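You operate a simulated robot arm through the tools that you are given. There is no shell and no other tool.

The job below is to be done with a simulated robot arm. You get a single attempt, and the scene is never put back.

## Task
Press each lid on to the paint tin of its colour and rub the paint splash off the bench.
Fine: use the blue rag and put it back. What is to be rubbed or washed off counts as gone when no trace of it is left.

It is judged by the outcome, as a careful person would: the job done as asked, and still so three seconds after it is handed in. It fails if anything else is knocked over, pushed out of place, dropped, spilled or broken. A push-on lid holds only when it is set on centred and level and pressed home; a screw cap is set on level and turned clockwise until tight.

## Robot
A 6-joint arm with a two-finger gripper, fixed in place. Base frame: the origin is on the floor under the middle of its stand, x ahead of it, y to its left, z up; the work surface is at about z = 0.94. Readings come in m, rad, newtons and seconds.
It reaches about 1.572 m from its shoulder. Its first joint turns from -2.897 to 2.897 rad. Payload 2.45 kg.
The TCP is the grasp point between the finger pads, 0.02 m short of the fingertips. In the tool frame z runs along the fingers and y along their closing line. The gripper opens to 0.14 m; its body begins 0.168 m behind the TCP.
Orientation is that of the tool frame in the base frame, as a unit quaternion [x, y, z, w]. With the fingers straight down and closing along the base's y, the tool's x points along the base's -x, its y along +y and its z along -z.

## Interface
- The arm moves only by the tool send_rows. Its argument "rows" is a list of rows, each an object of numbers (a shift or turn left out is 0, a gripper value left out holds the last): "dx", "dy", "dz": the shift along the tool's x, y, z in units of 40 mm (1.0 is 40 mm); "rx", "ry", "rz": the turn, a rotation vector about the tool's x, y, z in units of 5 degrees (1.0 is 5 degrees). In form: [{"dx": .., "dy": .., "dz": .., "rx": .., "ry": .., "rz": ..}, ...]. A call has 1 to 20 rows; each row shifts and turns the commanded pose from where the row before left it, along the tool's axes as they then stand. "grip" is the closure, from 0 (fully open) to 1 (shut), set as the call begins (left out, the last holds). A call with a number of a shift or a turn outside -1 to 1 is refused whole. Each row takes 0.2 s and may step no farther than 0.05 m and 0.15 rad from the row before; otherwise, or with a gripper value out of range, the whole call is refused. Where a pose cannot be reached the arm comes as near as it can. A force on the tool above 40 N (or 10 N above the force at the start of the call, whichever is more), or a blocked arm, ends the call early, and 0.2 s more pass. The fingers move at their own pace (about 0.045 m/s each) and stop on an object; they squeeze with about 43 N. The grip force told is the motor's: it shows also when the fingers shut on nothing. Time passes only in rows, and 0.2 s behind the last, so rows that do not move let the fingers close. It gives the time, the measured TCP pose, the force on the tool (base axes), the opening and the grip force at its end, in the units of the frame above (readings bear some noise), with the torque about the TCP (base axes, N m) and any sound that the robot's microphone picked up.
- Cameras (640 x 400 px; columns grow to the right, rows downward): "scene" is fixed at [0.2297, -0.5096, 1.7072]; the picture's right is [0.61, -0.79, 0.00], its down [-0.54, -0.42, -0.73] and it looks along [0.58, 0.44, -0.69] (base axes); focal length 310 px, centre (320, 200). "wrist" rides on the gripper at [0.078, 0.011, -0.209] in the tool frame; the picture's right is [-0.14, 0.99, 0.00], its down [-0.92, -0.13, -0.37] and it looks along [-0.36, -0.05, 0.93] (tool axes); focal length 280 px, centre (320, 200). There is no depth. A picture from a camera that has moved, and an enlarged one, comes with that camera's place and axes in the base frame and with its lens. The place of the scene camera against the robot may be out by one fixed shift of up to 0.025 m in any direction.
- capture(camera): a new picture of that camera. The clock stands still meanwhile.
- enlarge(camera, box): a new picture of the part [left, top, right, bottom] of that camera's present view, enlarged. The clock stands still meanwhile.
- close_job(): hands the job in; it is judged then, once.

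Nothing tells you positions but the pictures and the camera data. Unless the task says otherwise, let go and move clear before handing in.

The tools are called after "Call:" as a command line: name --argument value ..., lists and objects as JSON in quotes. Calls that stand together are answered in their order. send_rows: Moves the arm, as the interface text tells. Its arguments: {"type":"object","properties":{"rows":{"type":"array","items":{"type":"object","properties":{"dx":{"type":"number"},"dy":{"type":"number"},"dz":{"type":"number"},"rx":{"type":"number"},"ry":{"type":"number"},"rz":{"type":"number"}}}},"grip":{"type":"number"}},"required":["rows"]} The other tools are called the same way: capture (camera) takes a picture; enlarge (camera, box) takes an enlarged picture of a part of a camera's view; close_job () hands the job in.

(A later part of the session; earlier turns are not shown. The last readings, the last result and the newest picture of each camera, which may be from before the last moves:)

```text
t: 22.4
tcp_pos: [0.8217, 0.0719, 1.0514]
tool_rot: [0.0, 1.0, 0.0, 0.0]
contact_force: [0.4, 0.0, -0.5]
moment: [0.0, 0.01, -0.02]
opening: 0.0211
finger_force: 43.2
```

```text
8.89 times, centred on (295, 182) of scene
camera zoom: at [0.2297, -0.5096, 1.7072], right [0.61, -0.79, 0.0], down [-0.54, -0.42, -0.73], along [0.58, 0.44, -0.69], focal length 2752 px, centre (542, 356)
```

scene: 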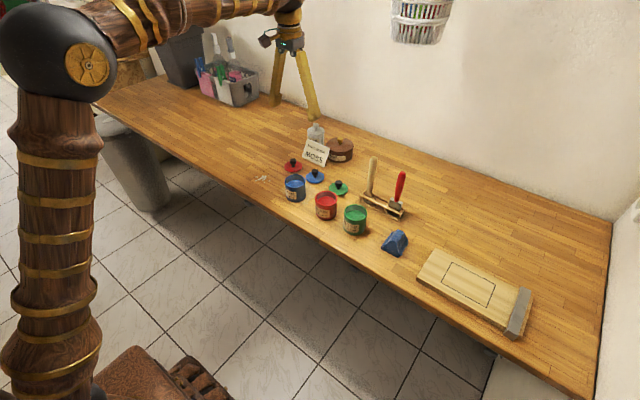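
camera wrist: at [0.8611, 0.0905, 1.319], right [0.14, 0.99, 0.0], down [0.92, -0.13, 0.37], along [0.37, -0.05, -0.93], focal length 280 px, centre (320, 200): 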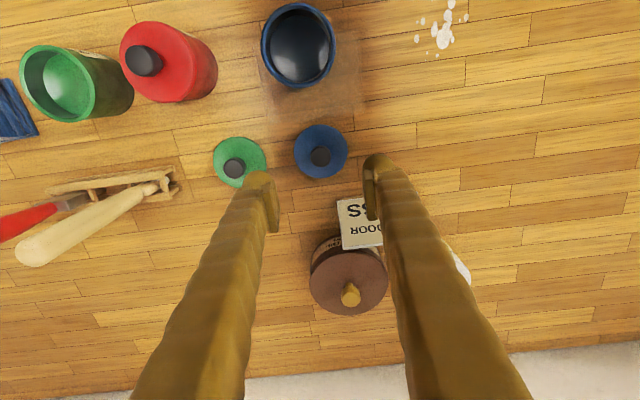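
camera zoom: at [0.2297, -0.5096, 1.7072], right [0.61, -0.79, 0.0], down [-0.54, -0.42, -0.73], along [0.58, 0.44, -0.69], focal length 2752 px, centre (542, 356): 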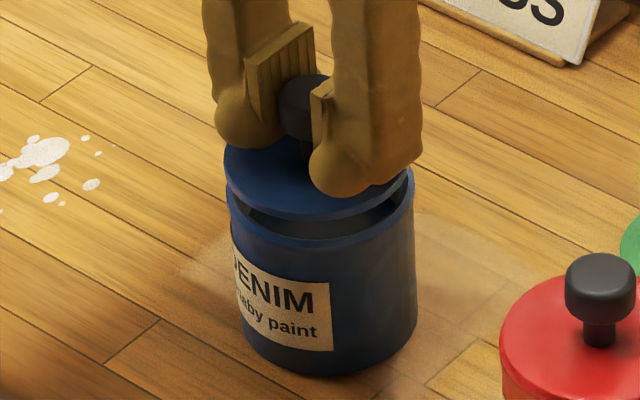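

Call:
enlarge --camera "wrist" --box '[260, 125, 340, 175]'

Call:
enlarge --camera "wrist" --box '[300, 125, 380, 175]'

```text
8.00 times, centred on (300, 150) of wrist
camera zoom: at [0.7412, 0.0836, 1.2591], right [0.14, 0.99, 0.0], down [0.92, -0.13, 0.37], along [0.37, -0.05, -0.93], focal length 2243 px, centre (480, 600)
```

zoom: 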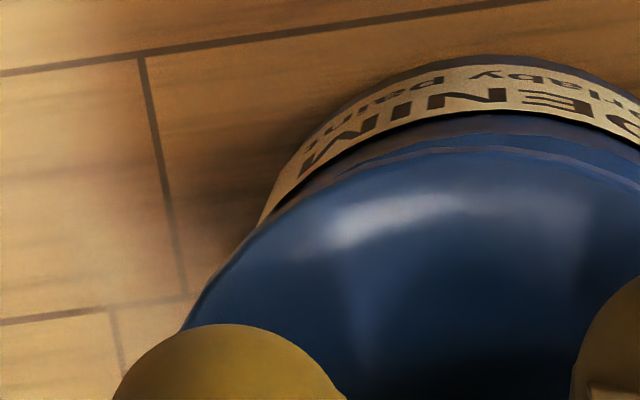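

```text
8.00 times, centred on (340, 150) of wrist
camera zoom: at [0.7412, 0.0836, 1.2591], right [0.14, 0.99, 0.0], down [0.92, -0.13, 0.37], along [0.37, -0.05, -0.93], focal length 2243 px, centre (160, 600)
```

zoom: 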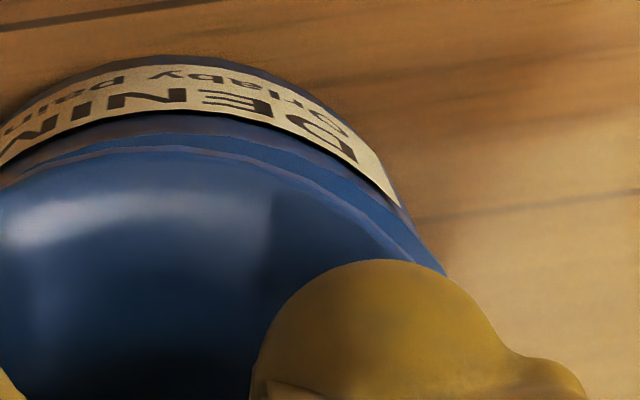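

The blue lid is within about 1 mm of concentric. I'll nudge it 0.8 mm left (+y), lower to the rim and press.

Call:
send_rows --rows '[{"dy": 0.02}, {"dz": 0.2}, {"dz": 0.15}, {}]' --grip 1

Call:
enlarge --camera "scene" --box '[275, 160, 315, 205]'

Call:
enlarge --camera "wrist" --box '[260, 125, 380, 225]'

```text
t: 23.4
tcp_pos: [0.8199, 0.0734, 1.0371]
tool_rot: [0.001, 1.0, 0.0, 0.0]
contact_force: [4.3, 1.2, 6.5]
moment: [-0.04, 0.02, -0.02]
opening: 0.0208
finger_force: 42.9
```

```text
8.89 times, centred on (295, 182) of scene
camera zoom: at [0.2297, -0.5096, 1.7072], right [0.61, -0.79, 0.0], down [-0.54, -0.42, -0.73], along [0.58, 0.44, -0.69], focal length 2752 px, centre (542, 356)
```

zoom: 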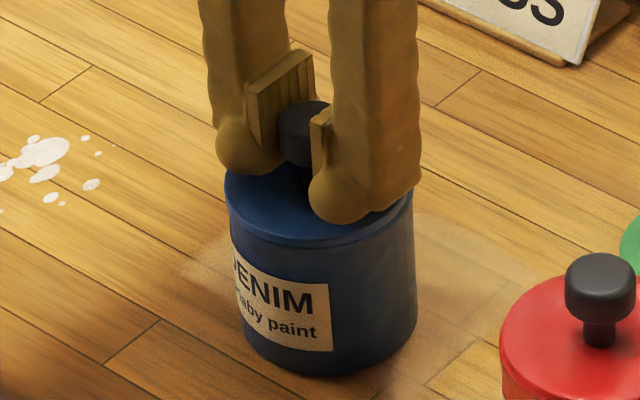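

```text
4.00 times, centred on (320, 175) of wrist
camera zoom: at [0.7408, 0.0845, 1.2457], right [0.14, 0.99, 0.0], down [0.92, -0.13, 0.37], along [0.37, -0.05, -0.93], focal length 1122 px, centre (320, 300)
```

zoom: 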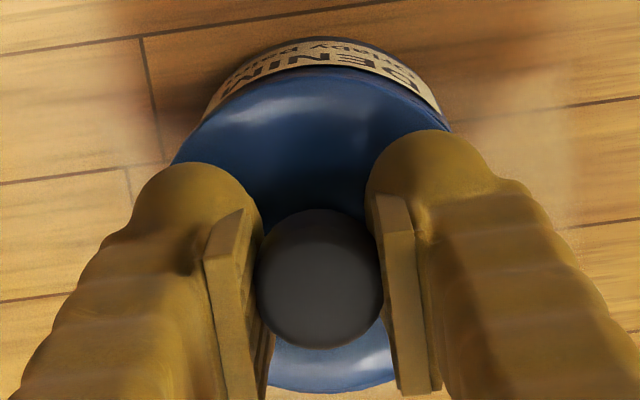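

There is light contact, with the tin pushing the lid toward +x and slightly +y. I'll ease it that way and re-read the force before pressing.

Call:
send_rows --rows '[{"dx": -0.02, "dy": 0.005}, {}]' --grip 1

Call:
enlarge --camera "scene" --box '[280, 170, 310, 195]'

```text
t: 24.0
tcp_pos: [0.8194, 0.073, 1.0358]
tool_rot: [-0.001, 1.0, -0.001, 0.0]
contact_force: [3.4, 0.8, 1.6]
moment: [-0.06, -0.05, 0.01]
opening: 0.0209
finger_force: 42.8
```

```text
16.00 times, centred on (295, 182) of scene
camera zoom: at [0.2297, -0.5096, 1.7072], right [0.61, -0.79, 0.0], down [-0.54, -0.42, -0.73], along [0.58, 0.44, -0.69], focal length 4953 px, centre (720, 480)
```

zoom: 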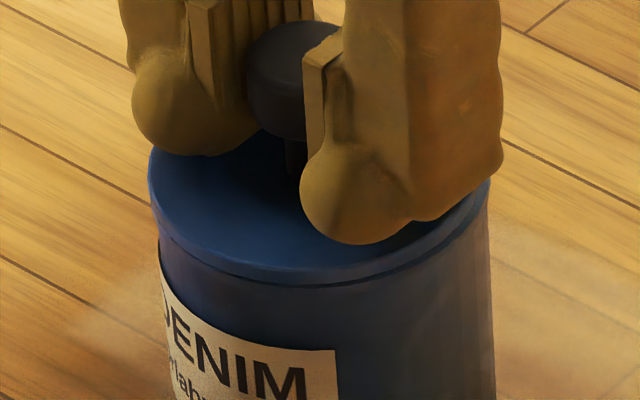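

Still slightly biased, so I'll ease 1 mm more toward +x and then press down.

Call:
send_rows --rows '[{"dx": -0.025}, {}]' --grip 1

Call:
send_rows --rows '[{"dz": 0.08}, {"dz": 0.08}, {"dz": 0.08}, {"dz": 0.08}]' --grip 1

Call:
enlarge --camera "scene" --box '[280, 170, 310, 195]'

Call:
enlarge --camera "wrist" --box '[260, 125, 380, 225]'

```text
t: 24.6
tcp_pos: [0.8211, 0.0732, 1.0357]
tool_rot: [0.0, 1.0, 0.001, 0.0]
contact_force: [-0.5, -1.0, -1.2]
moment: [0.0, 0.03, 0.0]
opening: 0.0206
finger_force: 42.8
```

```text
t: 25.2
tcp_pos: [0.822, 0.0726, 1.0335]
tool_rot: [0.0, 1.0, -0.001, 0.002]
contact_force: [-5.1, 1.1, 5.2]
moment: [0.05, 0.19, 0.01]
opening: 0.021
finger_force: 42.8
heard: snap
stopped in row 3: the force on the tool passed its limit at 48 N (the readings are from after the stop); the commanded pose is now the measured one
```

```text
16.00 times, centred on (295, 182) of scene
camera zoom: at [0.2297, -0.5096, 1.7072], right [0.61, -0.79, 0.0], down [-0.54, -0.42, -0.73], along [0.58, 0.44, -0.69], focal length 4953 px, centre (720, 480)
```

zoom: 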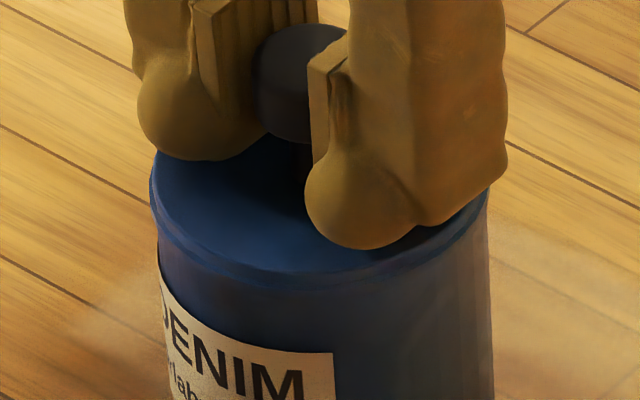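

```text
4.00 times, centred on (320, 175) of wrist
camera zoom: at [0.7421, 0.0849, 1.2425], right [0.14, 0.99, 0.0], down [0.92, -0.13, 0.37], along [0.37, -0.05, -0.93], focal length 1122 px, centre (320, 300)
```

zoom: 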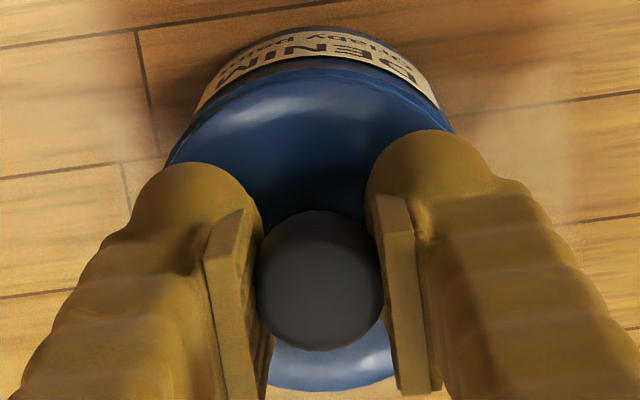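

The blue lid snapped home at 48 N. I'll let go, rise and inspect it.

Call:
send_rows --rows '[{}, {}, {}]' --grip 0.55

Call:
send_rows --rows '[{"dz": -0.3}, {"dz": -0.6}, {"dz": -0.8}, {"dz": -0.8}, {"ry": 0.03}]'

Call:
enlarge --camera "scene" --box '[275, 165, 350, 225]'

Call:
capture --camera "wrist"

```text
t: 26.0
tcp_pos: [0.8229, 0.0748, 1.0323]
tool_rot: [0.0, 1.0, 0.001, 0.002]
contact_force: [0.0, 1.4, -0.4]
moment: [-0.02, -0.01, -0.02]
opening: 0.0629
finger_force: 0.0
```

```text
t: 27.2
tcp_pos: [0.8219, 0.0717, 1.133]
tool_rot: [-0.001, 1.0, 0.0, 0.0]
contact_force: [0.7, 0.3, 0.7]
moment: [-0.01, -0.01, -0.02]
opening: 0.0627
finger_force: 0.1
```

```text
6.67 times, centred on (312, 195) of scene
camera zoom: at [0.2297, -0.5096, 1.7072], right [0.61, -0.79, 0.0], down [-0.54, -0.42, -0.73], along [0.58, 0.44, -0.69], focal length 2064 px, centre (370, 233)
```

zoom: 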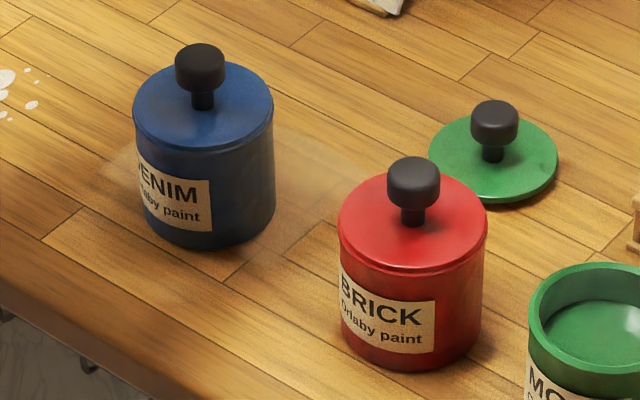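

```text
taken
camera wrist: at [0.7424, 0.0845, 1.3427], right [0.14, 0.99, 0.0], down [0.92, -0.13, 0.37], along [0.37, -0.05, -0.93], focal length 280 px, centre (320, 200)
```

wrist: 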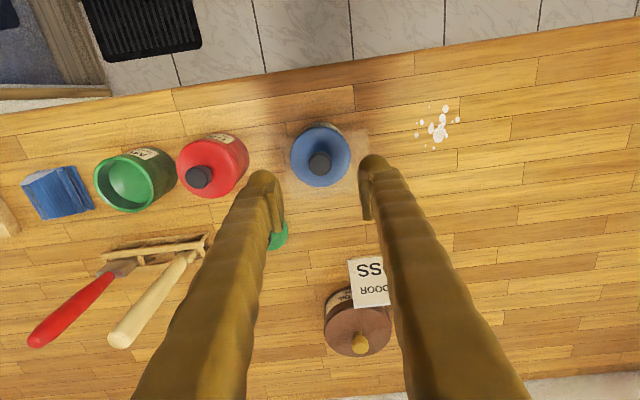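

Both lids sit level on their tins. Now I'll go above the green lid at about (0.940, -0.031).

Call:
send_rows --rows '[{"dx": -0.6, "dy": -0.523, "dz": 0.12}, {"dx": -0.6, "dy": -0.523, "dz": 0.12}, {"dx": -0.6, "dy": -0.523, "dz": 0.12}, {"dx": -0.6, "dy": -0.523, "dz": 0.12}, {"dx": -0.6, "dy": -0.523, "dz": 0.12}, {}, {}]' --grip 0.5

Call:
capture --camera "wrist"

Call:
enlarge --camera "wrist" --box '[270, 120, 370, 220]'

Call:
enlarge --camera "scene" --box '[290, 80, 430, 220]'

```text
t: 28.8
tcp_pos: [0.9419, -0.0326, 1.1094]
tool_rot: [0.001, 1.0, 0.0, 0.001]
contact_force: [-1.4, 0.2, -0.7]
moment: [-0.01, 0.0, -0.02]
opening: 0.0701
finger_force: 0.1
```

```text
taken
camera wrist: at [0.8622, -0.0201, 1.3185], right [0.14, 0.99, 0.0], down [0.92, -0.13, 0.37], along [0.37, -0.05, -0.93], focal length 280 px, centre (320, 200)
```

wrist: 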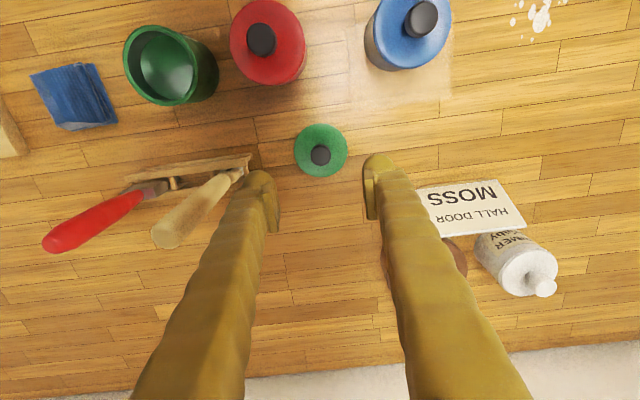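

```text
4.00 times, centred on (320, 170) of wrist
camera zoom: at [0.8622, -0.0201, 1.3185], right [0.14, 0.99, 0.0], down [0.92, -0.13, 0.37], along [0.37, -0.05, -0.93], focal length 1122 px, centre (320, 320)
```

zoom: 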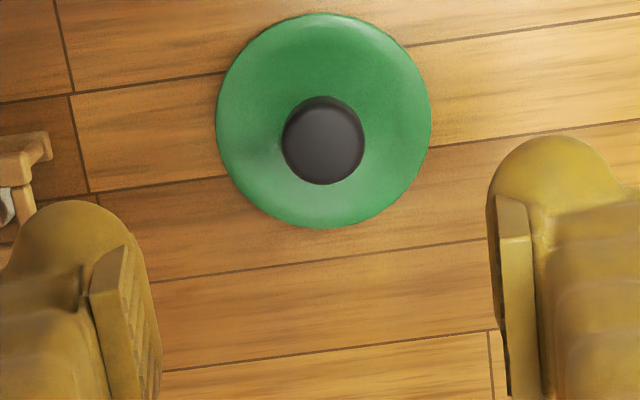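

```text
2.86 times, centred on (360, 150) of scene
camera zoom: at [0.2297, -0.5096, 1.7072], right [0.61, -0.79, 0.0], down [-0.54, -0.42, -0.73], along [0.58, 0.44, -0.69], focal length 884 px, centre (206, 343)
```

zoom: 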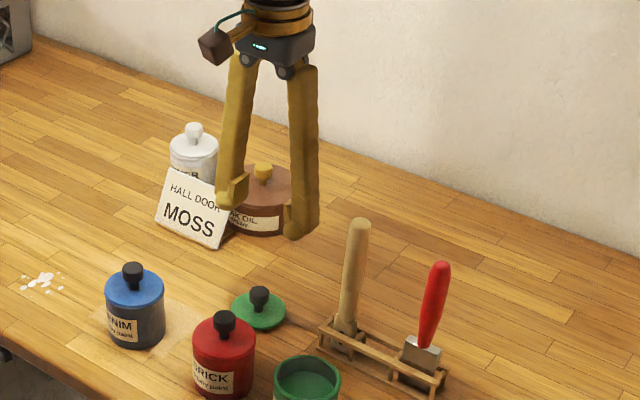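

The green lid is at about (0.9391, -0.0303), and the brush rack's end is about 85 mm away in y. I'll use a narrower opening and descend.

Call:
send_rows --rows '[{"dx": 0.022, "dy": 0.017}, {"dz": 0.8}, {"dz": 0.8}, {"dz": 0.8}, {"dz": 0.6}, {"dz": 0.38}, {}]' --grip 0.62

Call:
enlarge --camera "wrist" --box '[240, 120, 400, 240]'

Call:
enlarge --camera "scene" --box '[300, 90, 420, 220]'

```text
t: 30.4
tcp_pos: [0.9406, -0.0305, 0.9734]
tool_rot: [0.0, 1.0, 0.0, 0.001]
contact_force: [0.1, -0.4, 1.0]
moment: [0.01, 0.04, -0.03]
opening: 0.0532
finger_force: 0.0
```

```text
3.33 times, centred on (320, 180) of wrist
camera zoom: at [0.8619, -0.0189, 1.1826], right [0.14, 0.99, 0.0], down [0.92, -0.13, 0.37], along [0.37, -0.05, -0.93], focal length 935 px, centre (320, 267)
```

zoom: 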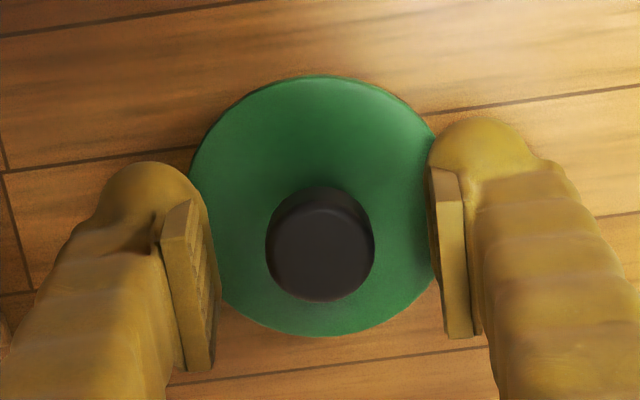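

```text
3.08 times, centred on (360, 155) of scene
camera zoom: at [0.2297, -0.5096, 1.7072], right [0.61, -0.79, 0.0], down [-0.54, -0.42, -0.73], along [0.58, 0.44, -0.69], focal length 952 px, centre (197, 338)
```

zoom: 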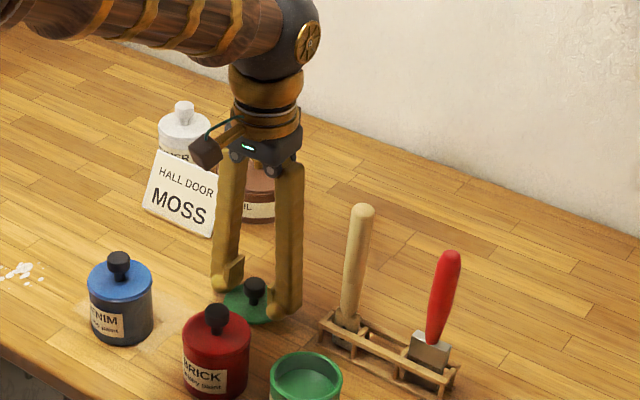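

The knob is centred between the fingers. I'll close and lift.

Call:
send_rows --rows '[{}, {}, {}, {}, {}]' --grip 1

Call:
send_rows --rows '[{"dz": -0.3}, {"dz": -0.5}, {"dz": -0.7}, {"dz": -0.7}, {"dz": -0.8}, {}]' --grip 1

Call:
capture --camera "wrist"

Call:
enlarge --camera "wrist" --box '[260, 130, 380, 230]'

Call:
enlarge --camera "wrist" --box '[90, 0, 250, 110]'

```text
t: 31.6
tcp_pos: [0.9414, -0.0298, 0.9749]
tool_rot: [0.0, 1.0, 0.0, 0.001]
contact_force: [-0.5, -0.2, -0.5]
moment: [0.01, 0.04, 0.01]
opening: 0.0209
finger_force: 42.7
```

```text
t: 33.0
tcp_pos: [0.9409, -0.0299, 1.0961]
tool_rot: [0.001, 1.0, 0.0, 0.001]
contact_force: [0.6, 0.0, -1.1]
moment: [-0.01, -0.03, -0.04]
opening: 0.0209
finger_force: 43.4
```

```text
taken
camera wrist: at [0.8624, -0.0186, 1.3038], right [0.14, 0.99, 0.0], down [0.92, -0.13, 0.37], along [0.37, -0.05, -0.93], focal length 280 px, centre (320, 200)
```

wrist: 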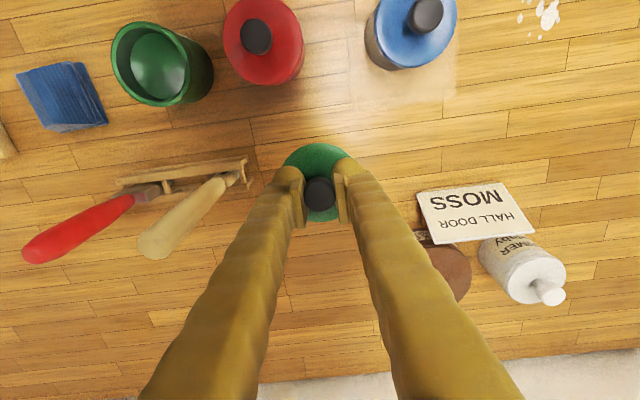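

```text
4.00 times, centred on (320, 180) of wrist
camera zoom: at [0.8624, -0.0186, 1.3038], right [0.14, 0.99, 0.0], down [0.92, -0.13, 0.37], along [0.37, -0.05, -0.93], focal length 1122 px, centre (320, 280)
```

zoom: 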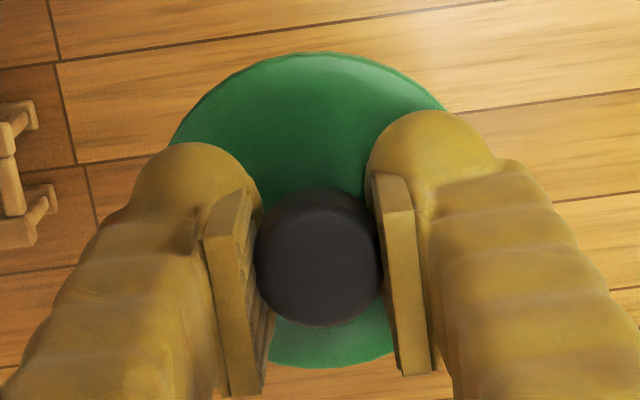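

```text
3.64 times, centred on (170, 55) of wrist
camera zoom: at [0.8624, -0.0186, 1.3038], right [0.14, 0.99, 0.0], down [0.92, -0.13, 0.37], along [0.37, -0.05, -0.93], focal length 1020 px, centre (866, 727)
```

zoom: 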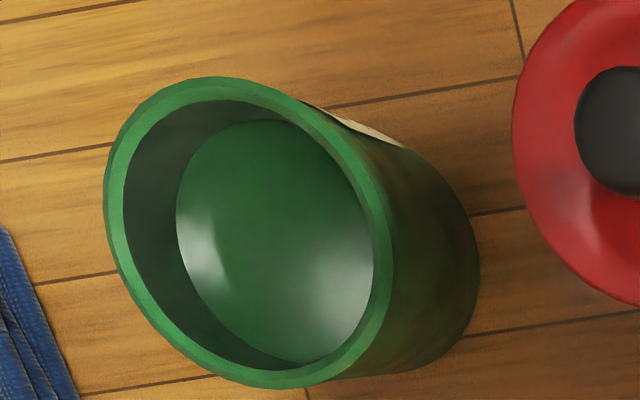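

The green lid is held level. I'll lift a bit more and approach the green tin from the front-right side, keeping clear of the upright brushes, to measure its rim.

Call:
send_rows --rows '[{"dz": -0.9}, {"dx": 0.67, "dy": -0.503}, {"dx": 0.67, "dy": -0.503}, {"dx": 0.67, "dy": -0.503}, {}, {}]' --grip 1

Call:
capture --camera "wrist"

Call:
enlarge --camera "wrist" --box '[190, 80, 290, 180]'

```text
t: 34.4
tcp_pos: [0.8614, -0.0899, 1.1319]
tool_rot: [-0.001, 1.0, 0.001, 0.001]
contact_force: [0.2, -0.6, 0.2]
moment: [-0.02, 0.0, 0.01]
opening: 0.021
finger_force: 42.9
```

```text
taken
camera wrist: at [0.7814, -0.079, 1.3398], right [0.14, 0.99, 0.0], down [0.92, -0.13, 0.37], along [0.37, -0.05, -0.93], focal length 280 px, centre (320, 200)
```

wrist: 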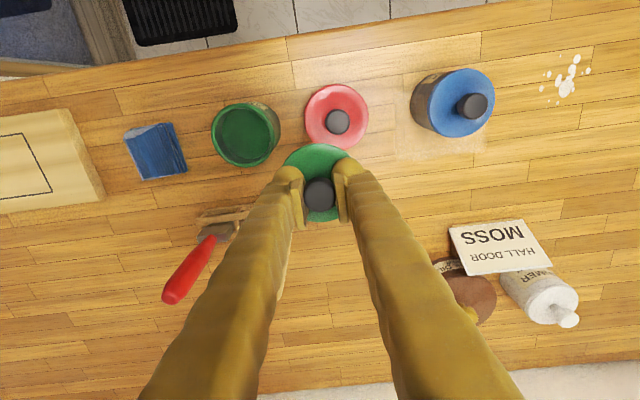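

```text
4.00 times, centred on (240, 130) of wrist
camera zoom: at [0.7814, -0.079, 1.3398], right [0.14, 0.99, 0.0], down [0.92, -0.13, 0.37], along [0.37, -0.05, -0.93], focal length 1122 px, centre (640, 480)
```

zoom: 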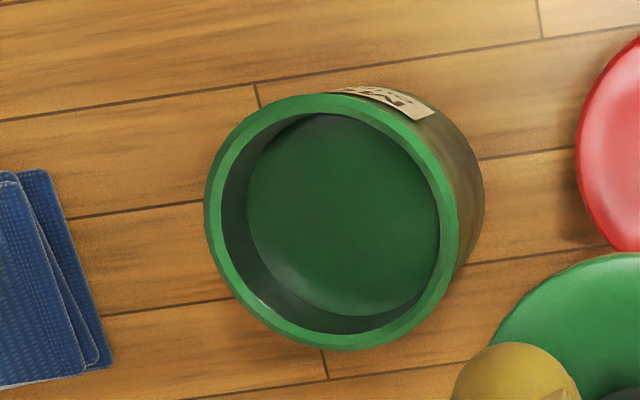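

The green tin's rim is at about (0.820, -0.177). I'll carry the lid over it and lower to just above the rim.

Call:
send_rows --rows '[{"dx": 0.333, "dy": -0.725}, {"dx": 0.333, "dy": -0.725}, {"dx": 0.333, "dy": -0.725}, {}, {"dz": 0.7}, {"dz": 0.7}, {"dz": 0.5}, {}, {}]' --grip 1

Call:
enlarge --camera "wrist" --box '[260, 125, 340, 175]'

Call:
enlarge --camera "wrist" --box '[300, 125, 380, 175]'

Call:
enlarge --camera "wrist" --box '[260, 125, 380, 225]'

Call:
enlarge --camera "scene" --box '[335, 190, 375, 240]'

```text
t: 36.4
tcp_pos: [0.8213, -0.1774, 1.054]
tool_rot: [0.0, 1.0, 0.0, 0.001]
contact_force: [-0.5, 0.3, -0.8]
moment: [0.01, -0.03, -0.01]
opening: 0.0209
finger_force: 42.3
```

```text
8.00 times, centred on (300, 150) of wrist
camera zoom: at [0.7414, -0.1662, 1.263], right [0.14, 0.99, 0.0], down [0.92, -0.13, 0.37], along [0.37, -0.05, -0.93], focal length 2243 px, centre (480, 600)
```

zoom: 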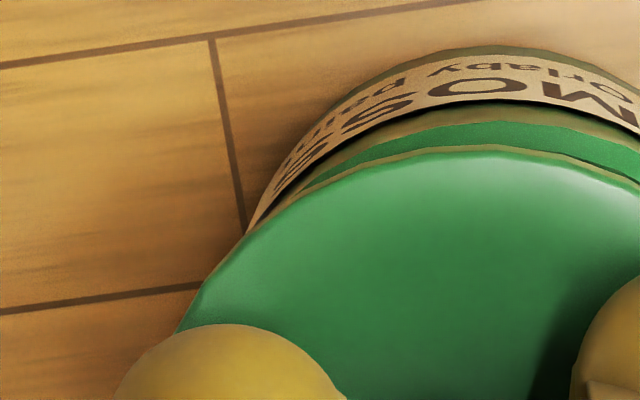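

```text
8.00 times, centred on (340, 150) of wrist
camera zoom: at [0.7414, -0.1662, 1.263], right [0.14, 0.99, 0.0], down [0.92, -0.13, 0.37], along [0.37, -0.05, -0.93], focal length 2243 px, centre (160, 600)
```

zoom: 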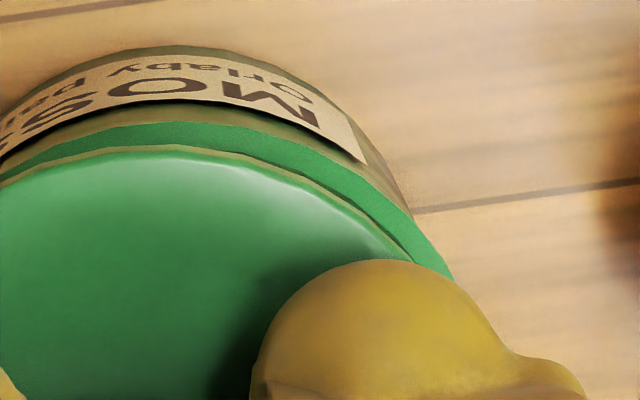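

```text
4.00 times, centred on (320, 175) of wrist
camera zoom: at [0.7414, -0.1662, 1.263], right [0.14, 0.99, 0.0], down [0.92, -0.13, 0.37], along [0.37, -0.05, -0.93], focal length 1122 px, centre (320, 300)
```

zoom: 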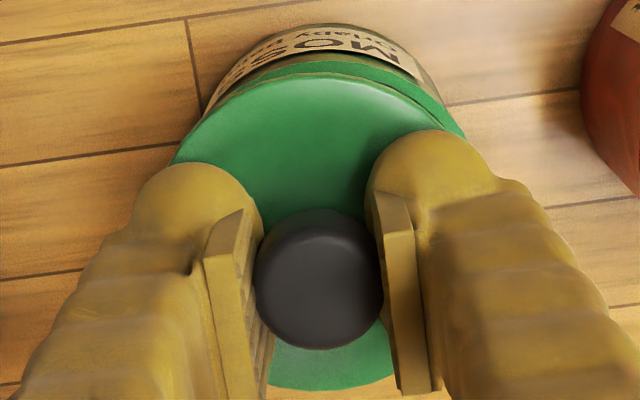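

```text
8.00 times, centred on (355, 215) of scene
camera zoom: at [0.2297, -0.5096, 1.7072], right [0.61, -0.79, 0.0], down [-0.54, -0.42, -0.73], along [0.58, 0.44, -0.69], focal length 2476 px, centre (40, 80)
```

zoom: 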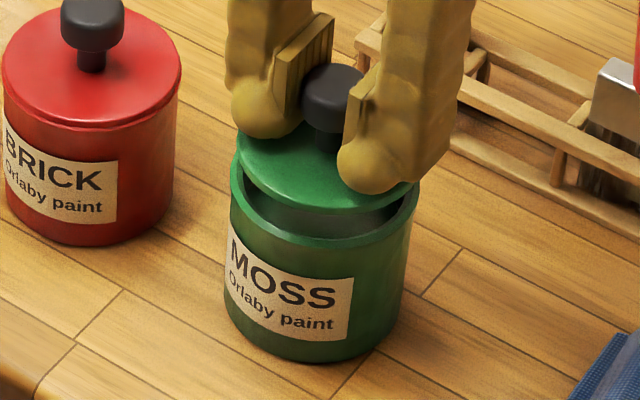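

The lid is within about 1 mm of concentric. I'll nudge it 0.5 mm in +x and +y, then lower to just touching and read the contact forces.

Call:
send_rows --rows '[{"dx": -0.012, "dy": 0.012}, {"dz": 0.2}, {"dz": 0.22}, {}]' --grip 1

Call:
enlarge --camera "scene" --box '[335, 195, 375, 225]'

Call:
enlarge --camera "wrist" --box '[260, 125, 380, 225]'

```text
t: 37.4
tcp_pos: [0.8216, -0.1766, 1.0377]
tool_rot: [-0.001, 1.0, 0.0, 0.001]
contact_force: [0.2, 0.6, -0.6]
moment: [0.03, 0.03, -0.01]
opening: 0.0209
finger_force: 43.1
```

```text
13.33 times, centred on (355, 210) of scene
camera zoom: at [0.2297, -0.5096, 1.7072], right [0.61, -0.79, 0.0], down [-0.54, -0.42, -0.73], along [0.58, 0.44, -0.69], focal length 4127 px, centre (-147, 67)
```

zoom: 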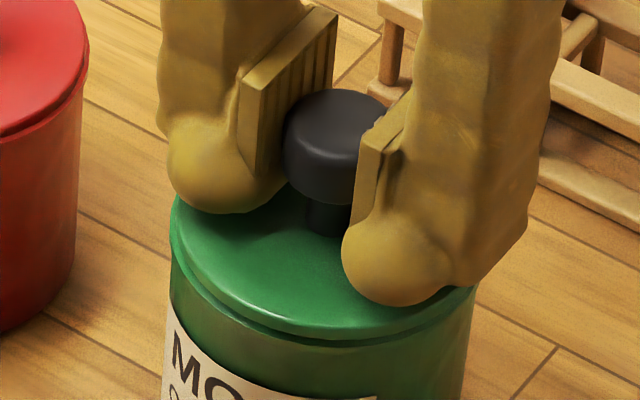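

```text
4.00 times, centred on (320, 175) of wrist
camera zoom: at [0.7419, -0.1656, 1.2464], right [0.14, 0.99, 0.0], down [0.92, -0.13, 0.37], along [0.37, -0.05, -0.93], focal length 1122 px, centre (320, 300)
```

zoom: 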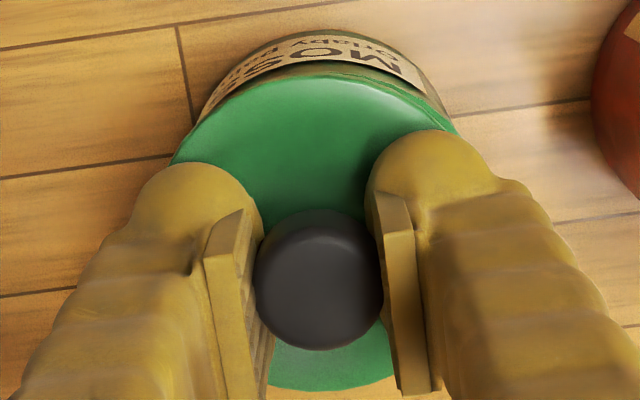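

There is no side force and the lid looks concentric. I'll press it down.

Call:
send_rows --rows '[{"dz": 0.08}, {"dz": 0.08}, {"dz": 0.08}, {"dz": 0.08}]' --grip 1

Call:
enlarge --camera "scene" --box '[335, 195, 375, 225]'

```text
t: 38.2
tcp_pos: [0.8218, -0.1769, 1.0326]
tool_rot: [0.001, 1.0, 0.0, 0.003]
contact_force: [-1.7, 0.4, 3.5]
moment: [0.09, 0.19, 0.01]
opening: 0.0207
finger_force: 42.5
stopped in row 3: the force on the tool passed its limit at 48 N (the readings are from after the stop); the commanded pose is now the measured one
```

```text
13.33 times, centred on (355, 210) of scene
camera zoom: at [0.2297, -0.5096, 1.7072], right [0.61, -0.79, 0.0], down [-0.54, -0.42, -0.73], along [0.58, 0.44, -0.69], focal length 4127 px, centre (-147, 67)
```

zoom: 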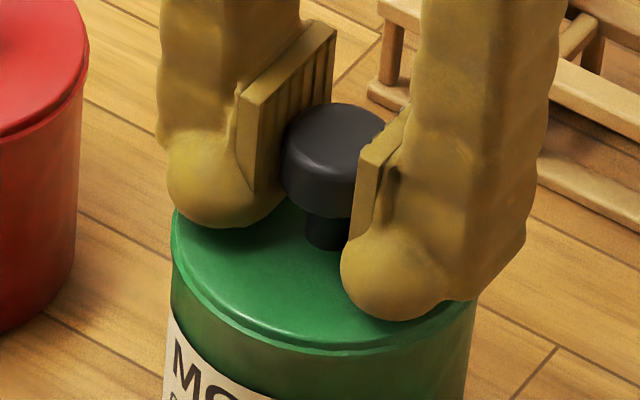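

No snap was heard this time, though the force limit tripped. I'll look closely to see whether it seated, then press again.

Call:
enlarge --camera "scene" --box '[345, 205, 370, 222]'

Call:
enlarge --camera "wrist" --box '[260, 125, 380, 225]'

Call:
send_rows --rows '[{"dz": 0.05}, {"dz": 0.05}, {"dz": 0.05}, {"dz": 0.05}, {"dz": 0.05}]' --grip 1

Call:
enlarge --camera "scene" --box '[335, 195, 375, 225]'

```text
16.00 times, centred on (358, 214) of scene
camera zoom: at [0.2297, -0.5096, 1.7072], right [0.61, -0.79, 0.0], down [-0.54, -0.42, -0.73], along [0.58, 0.44, -0.69], focal length 4953 px, centre (-280, -16)
```

zoom: 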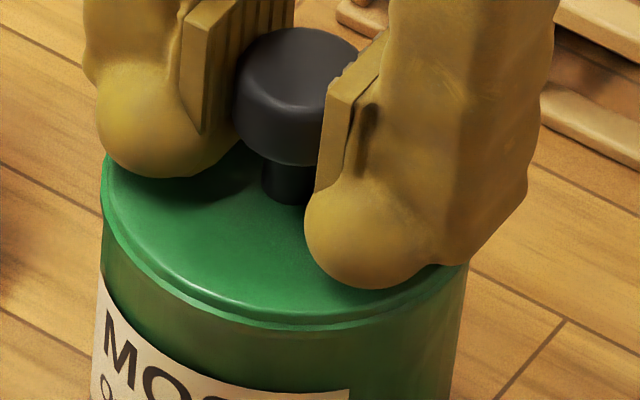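

```text
4.00 times, centred on (320, 175) of wrist
camera zoom: at [0.7412, -0.1655, 1.2415], right [0.14, 0.99, 0.0], down [0.92, -0.13, 0.37], along [0.37, -0.05, -0.93], focal length 1122 px, centre (320, 300)
```

zoom: 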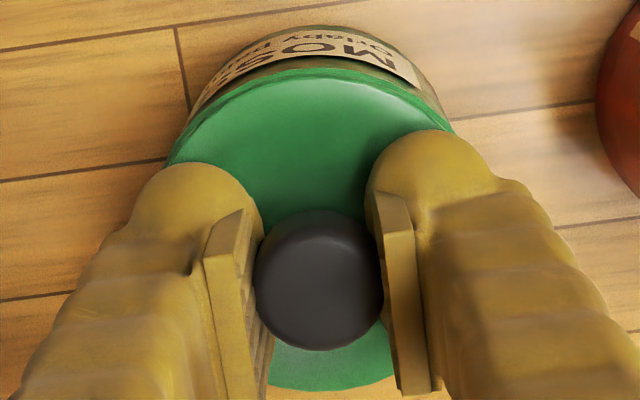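

```text
t: 38.8
tcp_pos: [0.8211, -0.1778, 1.034]
tool_rot: [0.002, 1.0, 0.0, 0.003]
contact_force: [-1.7, 0.2, 4.4]
moment: [0.09, 0.17, -0.01]
opening: 0.0207
finger_force: 42.7
stopped in row 2: the force on the tool passed its limit at 45 N (the readings are from after the stop); the commanded pose is now the measured one
```

```text
13.33 times, centred on (355, 210) of scene
camera zoom: at [0.2297, -0.5096, 1.7072], right [0.61, -0.79, 0.0], down [-0.54, -0.42, -0.73], along [0.58, 0.44, -0.69], focal length 4127 px, centre (-147, 67)
```

zoom: 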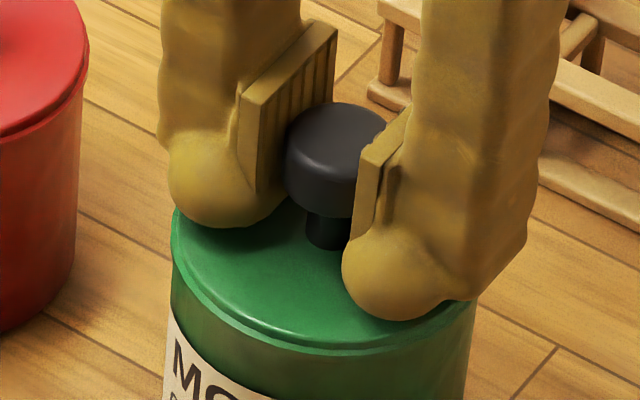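

There was still no snap sound, although the height matches the other lids. I'll release gently, look from above and then compare it with the red and blue lids.

Call:
send_rows --rows '[{}, {}, {}]' --grip 0.6

Call:
send_rows --rows '[{"dz": -0.3}, {"dz": -0.6}, {"dz": -0.8}, {"dz": -0.8, "ry": 0.05}, {}]'

Call:
enlarge --camera "scene" --box '[335, 190, 375, 225]'

Call:
enlarge --camera "scene" --box '[305, 178, 345, 213]'

Call:
enlarge --camera "scene" --box '[275, 162, 315, 197]'

Call:
enlarge --camera "wrist" --box '[260, 110, 380, 200]'

```text
t: 39.6
tcp_pos: [0.8213, -0.177, 1.0327]
tool_rot: [0.001, 1.0, 0.0, 0.003]
contact_force: [-0.7, 1.1, 5.0]
moment: [0.17, 0.02, 0.04]
opening: 0.0566
finger_force: 0.1
heard: snap
```

```text
t: 40.8
tcp_pos: [0.8204, -0.1765, 1.1312]
tool_rot: [0.001, 1.0, -0.001, 0.002]
contact_force: [0.0, 0.5, 0.4]
moment: [-0.03, 0.01, 0.02]
opening: 0.0557
finger_force: 0.0
```

```text
11.43 times, centred on (355, 208) of scene
camera zoom: at [0.2297, -0.5096, 1.7072], right [0.61, -0.79, 0.0], down [-0.54, -0.42, -0.73], along [0.58, 0.44, -0.69], focal length 3538 px, centre (-80, 114)
```

zoom: 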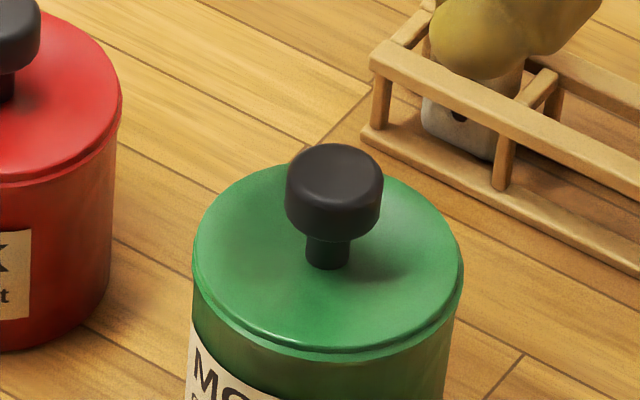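

```text
11.43 times, centred on (325, 196) of scene
camera zoom: at [0.2297, -0.5096, 1.7072], right [0.61, -0.79, 0.0], down [-0.54, -0.42, -0.73], along [0.58, 0.44, -0.69], focal length 3538 px, centre (263, 251)
```

zoom: 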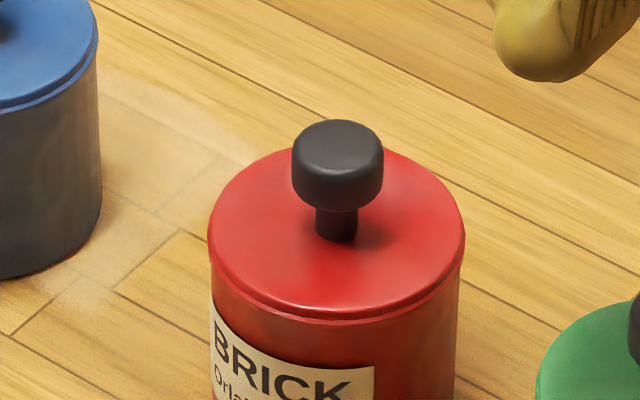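

```text
11.43 times, centred on (295, 180) of scene
camera zoom: at [0.2297, -0.5096, 1.7072], right [0.61, -0.79, 0.0], down [-0.54, -0.42, -0.73], along [0.58, 0.44, -0.69], focal length 3538 px, centre (606, 434)
```

zoom: 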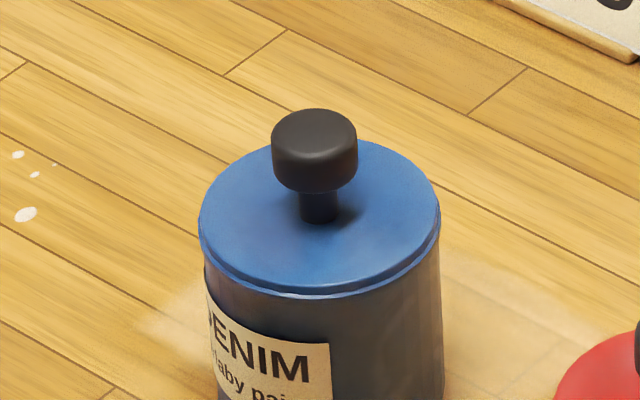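

```text
4.44 times, centred on (320, 155) of wrist
camera zoom: at [0.7412, -0.1652, 1.3412], right [0.14, 0.99, 0.0], down [0.92, -0.13, 0.37], along [0.37, -0.05, -0.93], focal length 1246 px, centre (320, 400)
```

zoom: 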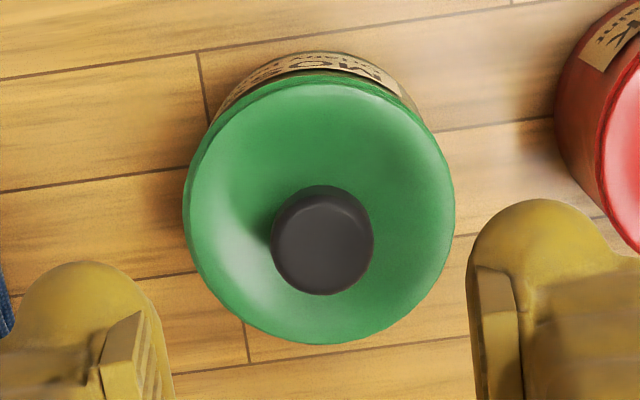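

The snap came during the release of the green lid. I'll zoom on the seams of all three lids to compare how they are seated.

Call:
enlarge --camera "scene" --box '[342, 205, 368, 225]'

Call:
enlarge --camera "scene" --box '[313, 190, 339, 210]'

Call:
enlarge --camera "scene" --box '[282, 174, 308, 194]'

Call:
capture --camera "wrist"

```text
16.00 times, centred on (355, 215) of scene
camera zoom: at [0.2297, -0.5096, 1.7072], right [0.61, -0.79, 0.0], down [-0.54, -0.42, -0.73], along [0.58, 0.44, -0.69], focal length 4953 px, centre (-240, -40)
```

zoom: 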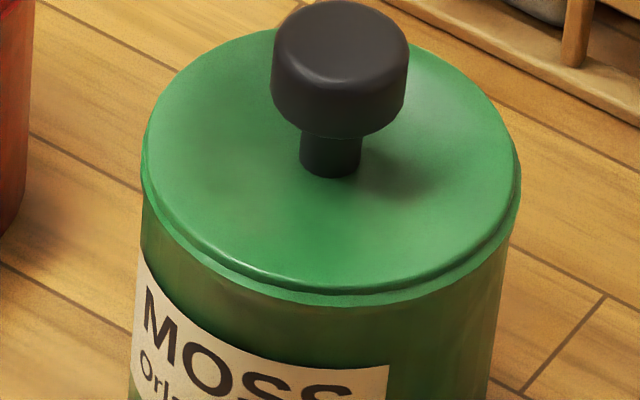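

```text
16.00 times, centred on (326, 200) of scene
camera zoom: at [0.2297, -0.5096, 1.7072], right [0.61, -0.79, 0.0], down [-0.54, -0.42, -0.73], along [0.58, 0.44, -0.69], focal length 4953 px, centre (224, 200)
```

zoom: 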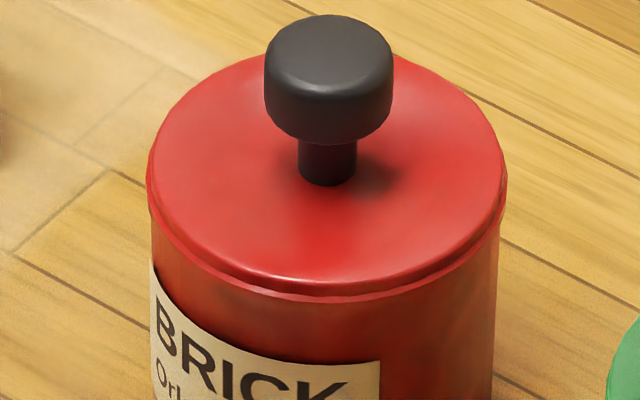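

```text
16.00 times, centred on (295, 184) of scene
camera zoom: at [0.2297, -0.5096, 1.7072], right [0.61, -0.79, 0.0], down [-0.54, -0.42, -0.73], along [0.58, 0.44, -0.69], focal length 4953 px, centre (720, 456)
```

zoom: 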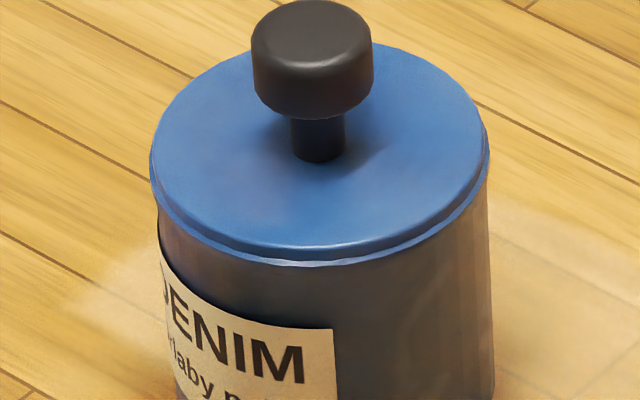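

```text
taken
camera wrist: at [0.7412, -0.1652, 1.3412], right [0.14, 0.99, 0.0], down [0.92, -0.13, 0.37], along [0.37, -0.05, -0.93], focal length 280 px, centre (320, 200)
```

wrist: 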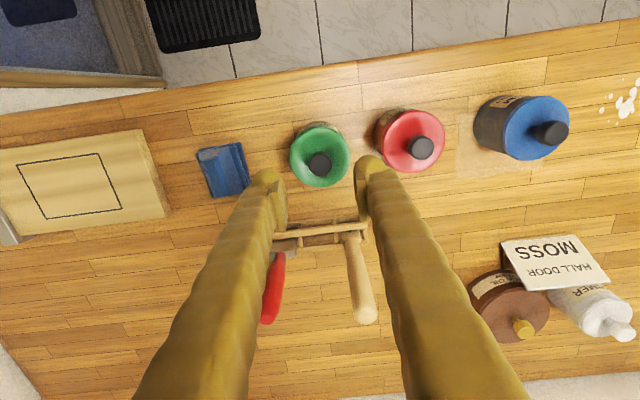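

All three lids look equally seated and level. Next I'll move above the blue rag to study its shape for grasping.

Call:
send_rows --rows '[{"dy": -0.65, "dz": -0.2, "ry": 0.03}, {"dy": -0.65, "dz": -0.2}, {"dy": -0.65}, {"dy": -0.65}, {"dy": -0.65}, {}, {}]' --grip 0

Call:
capture --camera "wrist"

Call:
enlarge --camera "wrist" --box '[270, 120, 370, 200]'

Call:
enlarge --camera "scene" --box '[365, 215, 425, 265]'

```text
t: 42.4
tcp_pos: [0.8206, -0.3073, 1.1492]
tool_rot: [0.0, 1.0, -0.001, 0.0]
contact_force: [-0.6, -0.3, -0.4]
moment: [-0.01, -0.04, -0.02]
opening: 0.1398
finger_force: 0.0
```

```text
taken
camera wrist: at [0.7407, -0.2955, 1.3572], right [0.14, 0.99, 0.0], down [0.92, -0.13, 0.37], along [0.37, -0.05, -0.93], focal length 280 px, centre (320, 200)
```

wrist: 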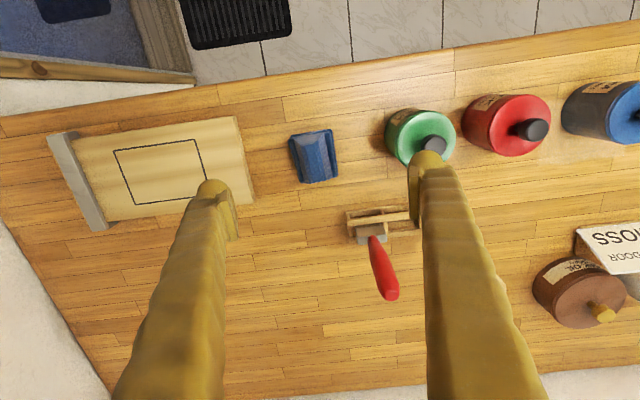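

```text
5.00 times, centred on (320, 160) of wrist
camera zoom: at [0.7407, -0.2955, 1.3572], right [0.14, 0.99, 0.0], down [0.92, -0.13, 0.37], along [0.37, -0.05, -0.93], focal length 1402 px, centre (320, 400)
```

zoom: 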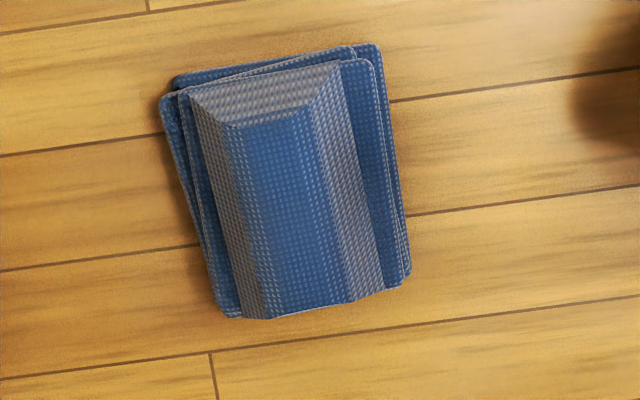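

```text
8.00 times, centred on (395, 240) of scene
camera zoom: at [0.2297, -0.5096, 1.7072], right [0.61, -0.79, 0.0], down [-0.54, -0.42, -0.73], along [0.58, 0.44, -0.69], focal length 2476 px, centre (-280, -120)
```

zoom: 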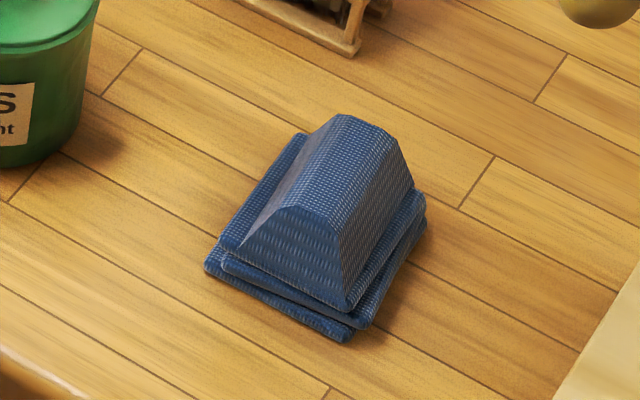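

The rag is a folded pad with a ridge on top that runs almost along x, turned by about 4–5°, centred at about (0.833, -0.316). I'll align the gripper across the ridge and lower partway to check.

Call:
send_rows --rows '[{"dx": -0.18, "dy": -0.12}, {"dx": -0.18, "dy": -0.12}, {"rz": -0.9}, {"dz": 0.8}, {"dz": 0.8}, {"dz": 0.8}, {}]' --grip 0.45

Call:
capture --camera "wrist"

Call:
enlarge --camera "wrist" --box '[250, 110, 390, 220]'

Call:
enlarge --camera "scene" --box '[355, 190, 435, 265]'

```text
t: 44.0
tcp_pos: [0.8343, -0.3162, 1.053]
tool_rot: [-0.04, 0.999, 0.0, -0.001]
contact_force: [0.0, 0.5, 0.2]
moment: [-0.02, -0.02, 0.01]
opening: 0.0767
finger_force: 0.0
```

```text
taken
camera wrist: at [0.7552, -0.3107, 1.2613], right [0.06, 1.0, 0.0], down [0.93, -0.06, 0.37], along [0.37, -0.02, -0.93], focal length 280 px, centre (320, 200)
```

wrist: 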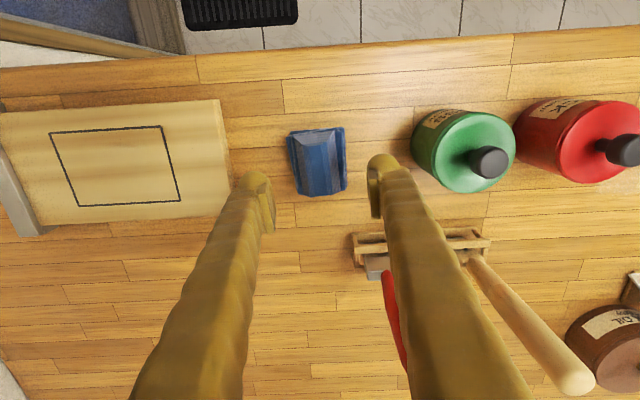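

```text
3.64 times, centred on (320, 165) of wrist
camera zoom: at [0.7552, -0.3107, 1.2613], right [0.06, 1.0, 0.0], down [0.93, -0.06, 0.37], along [0.37, -0.02, -0.93], focal length 1020 px, centre (320, 327)
```

zoom: 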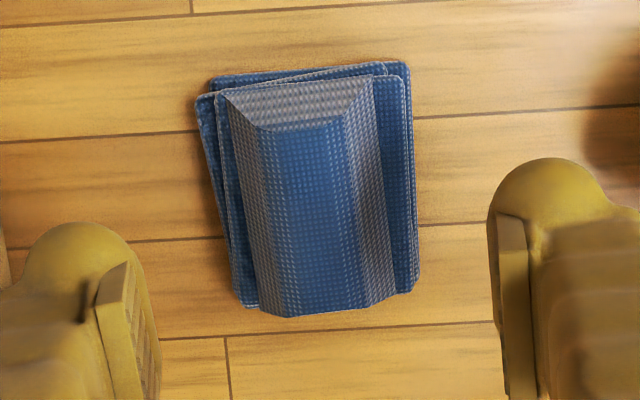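

```text
5.33 times, centred on (395, 228) of scene
camera zoom: at [0.2297, -0.5096, 1.7072], right [0.61, -0.79, 0.0], down [-0.54, -0.42, -0.73], along [0.58, 0.44, -0.69], focal length 1651 px, centre (-80, 53)
```

zoom: 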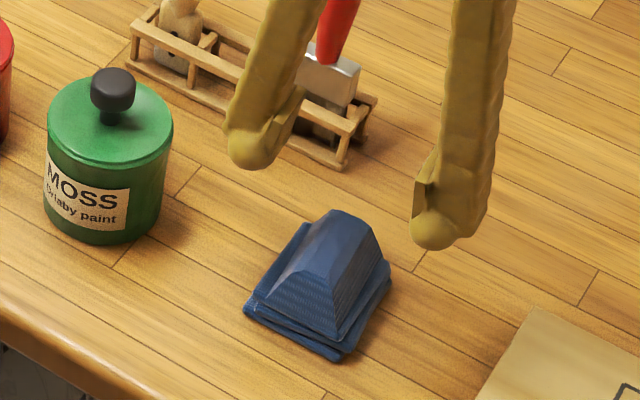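

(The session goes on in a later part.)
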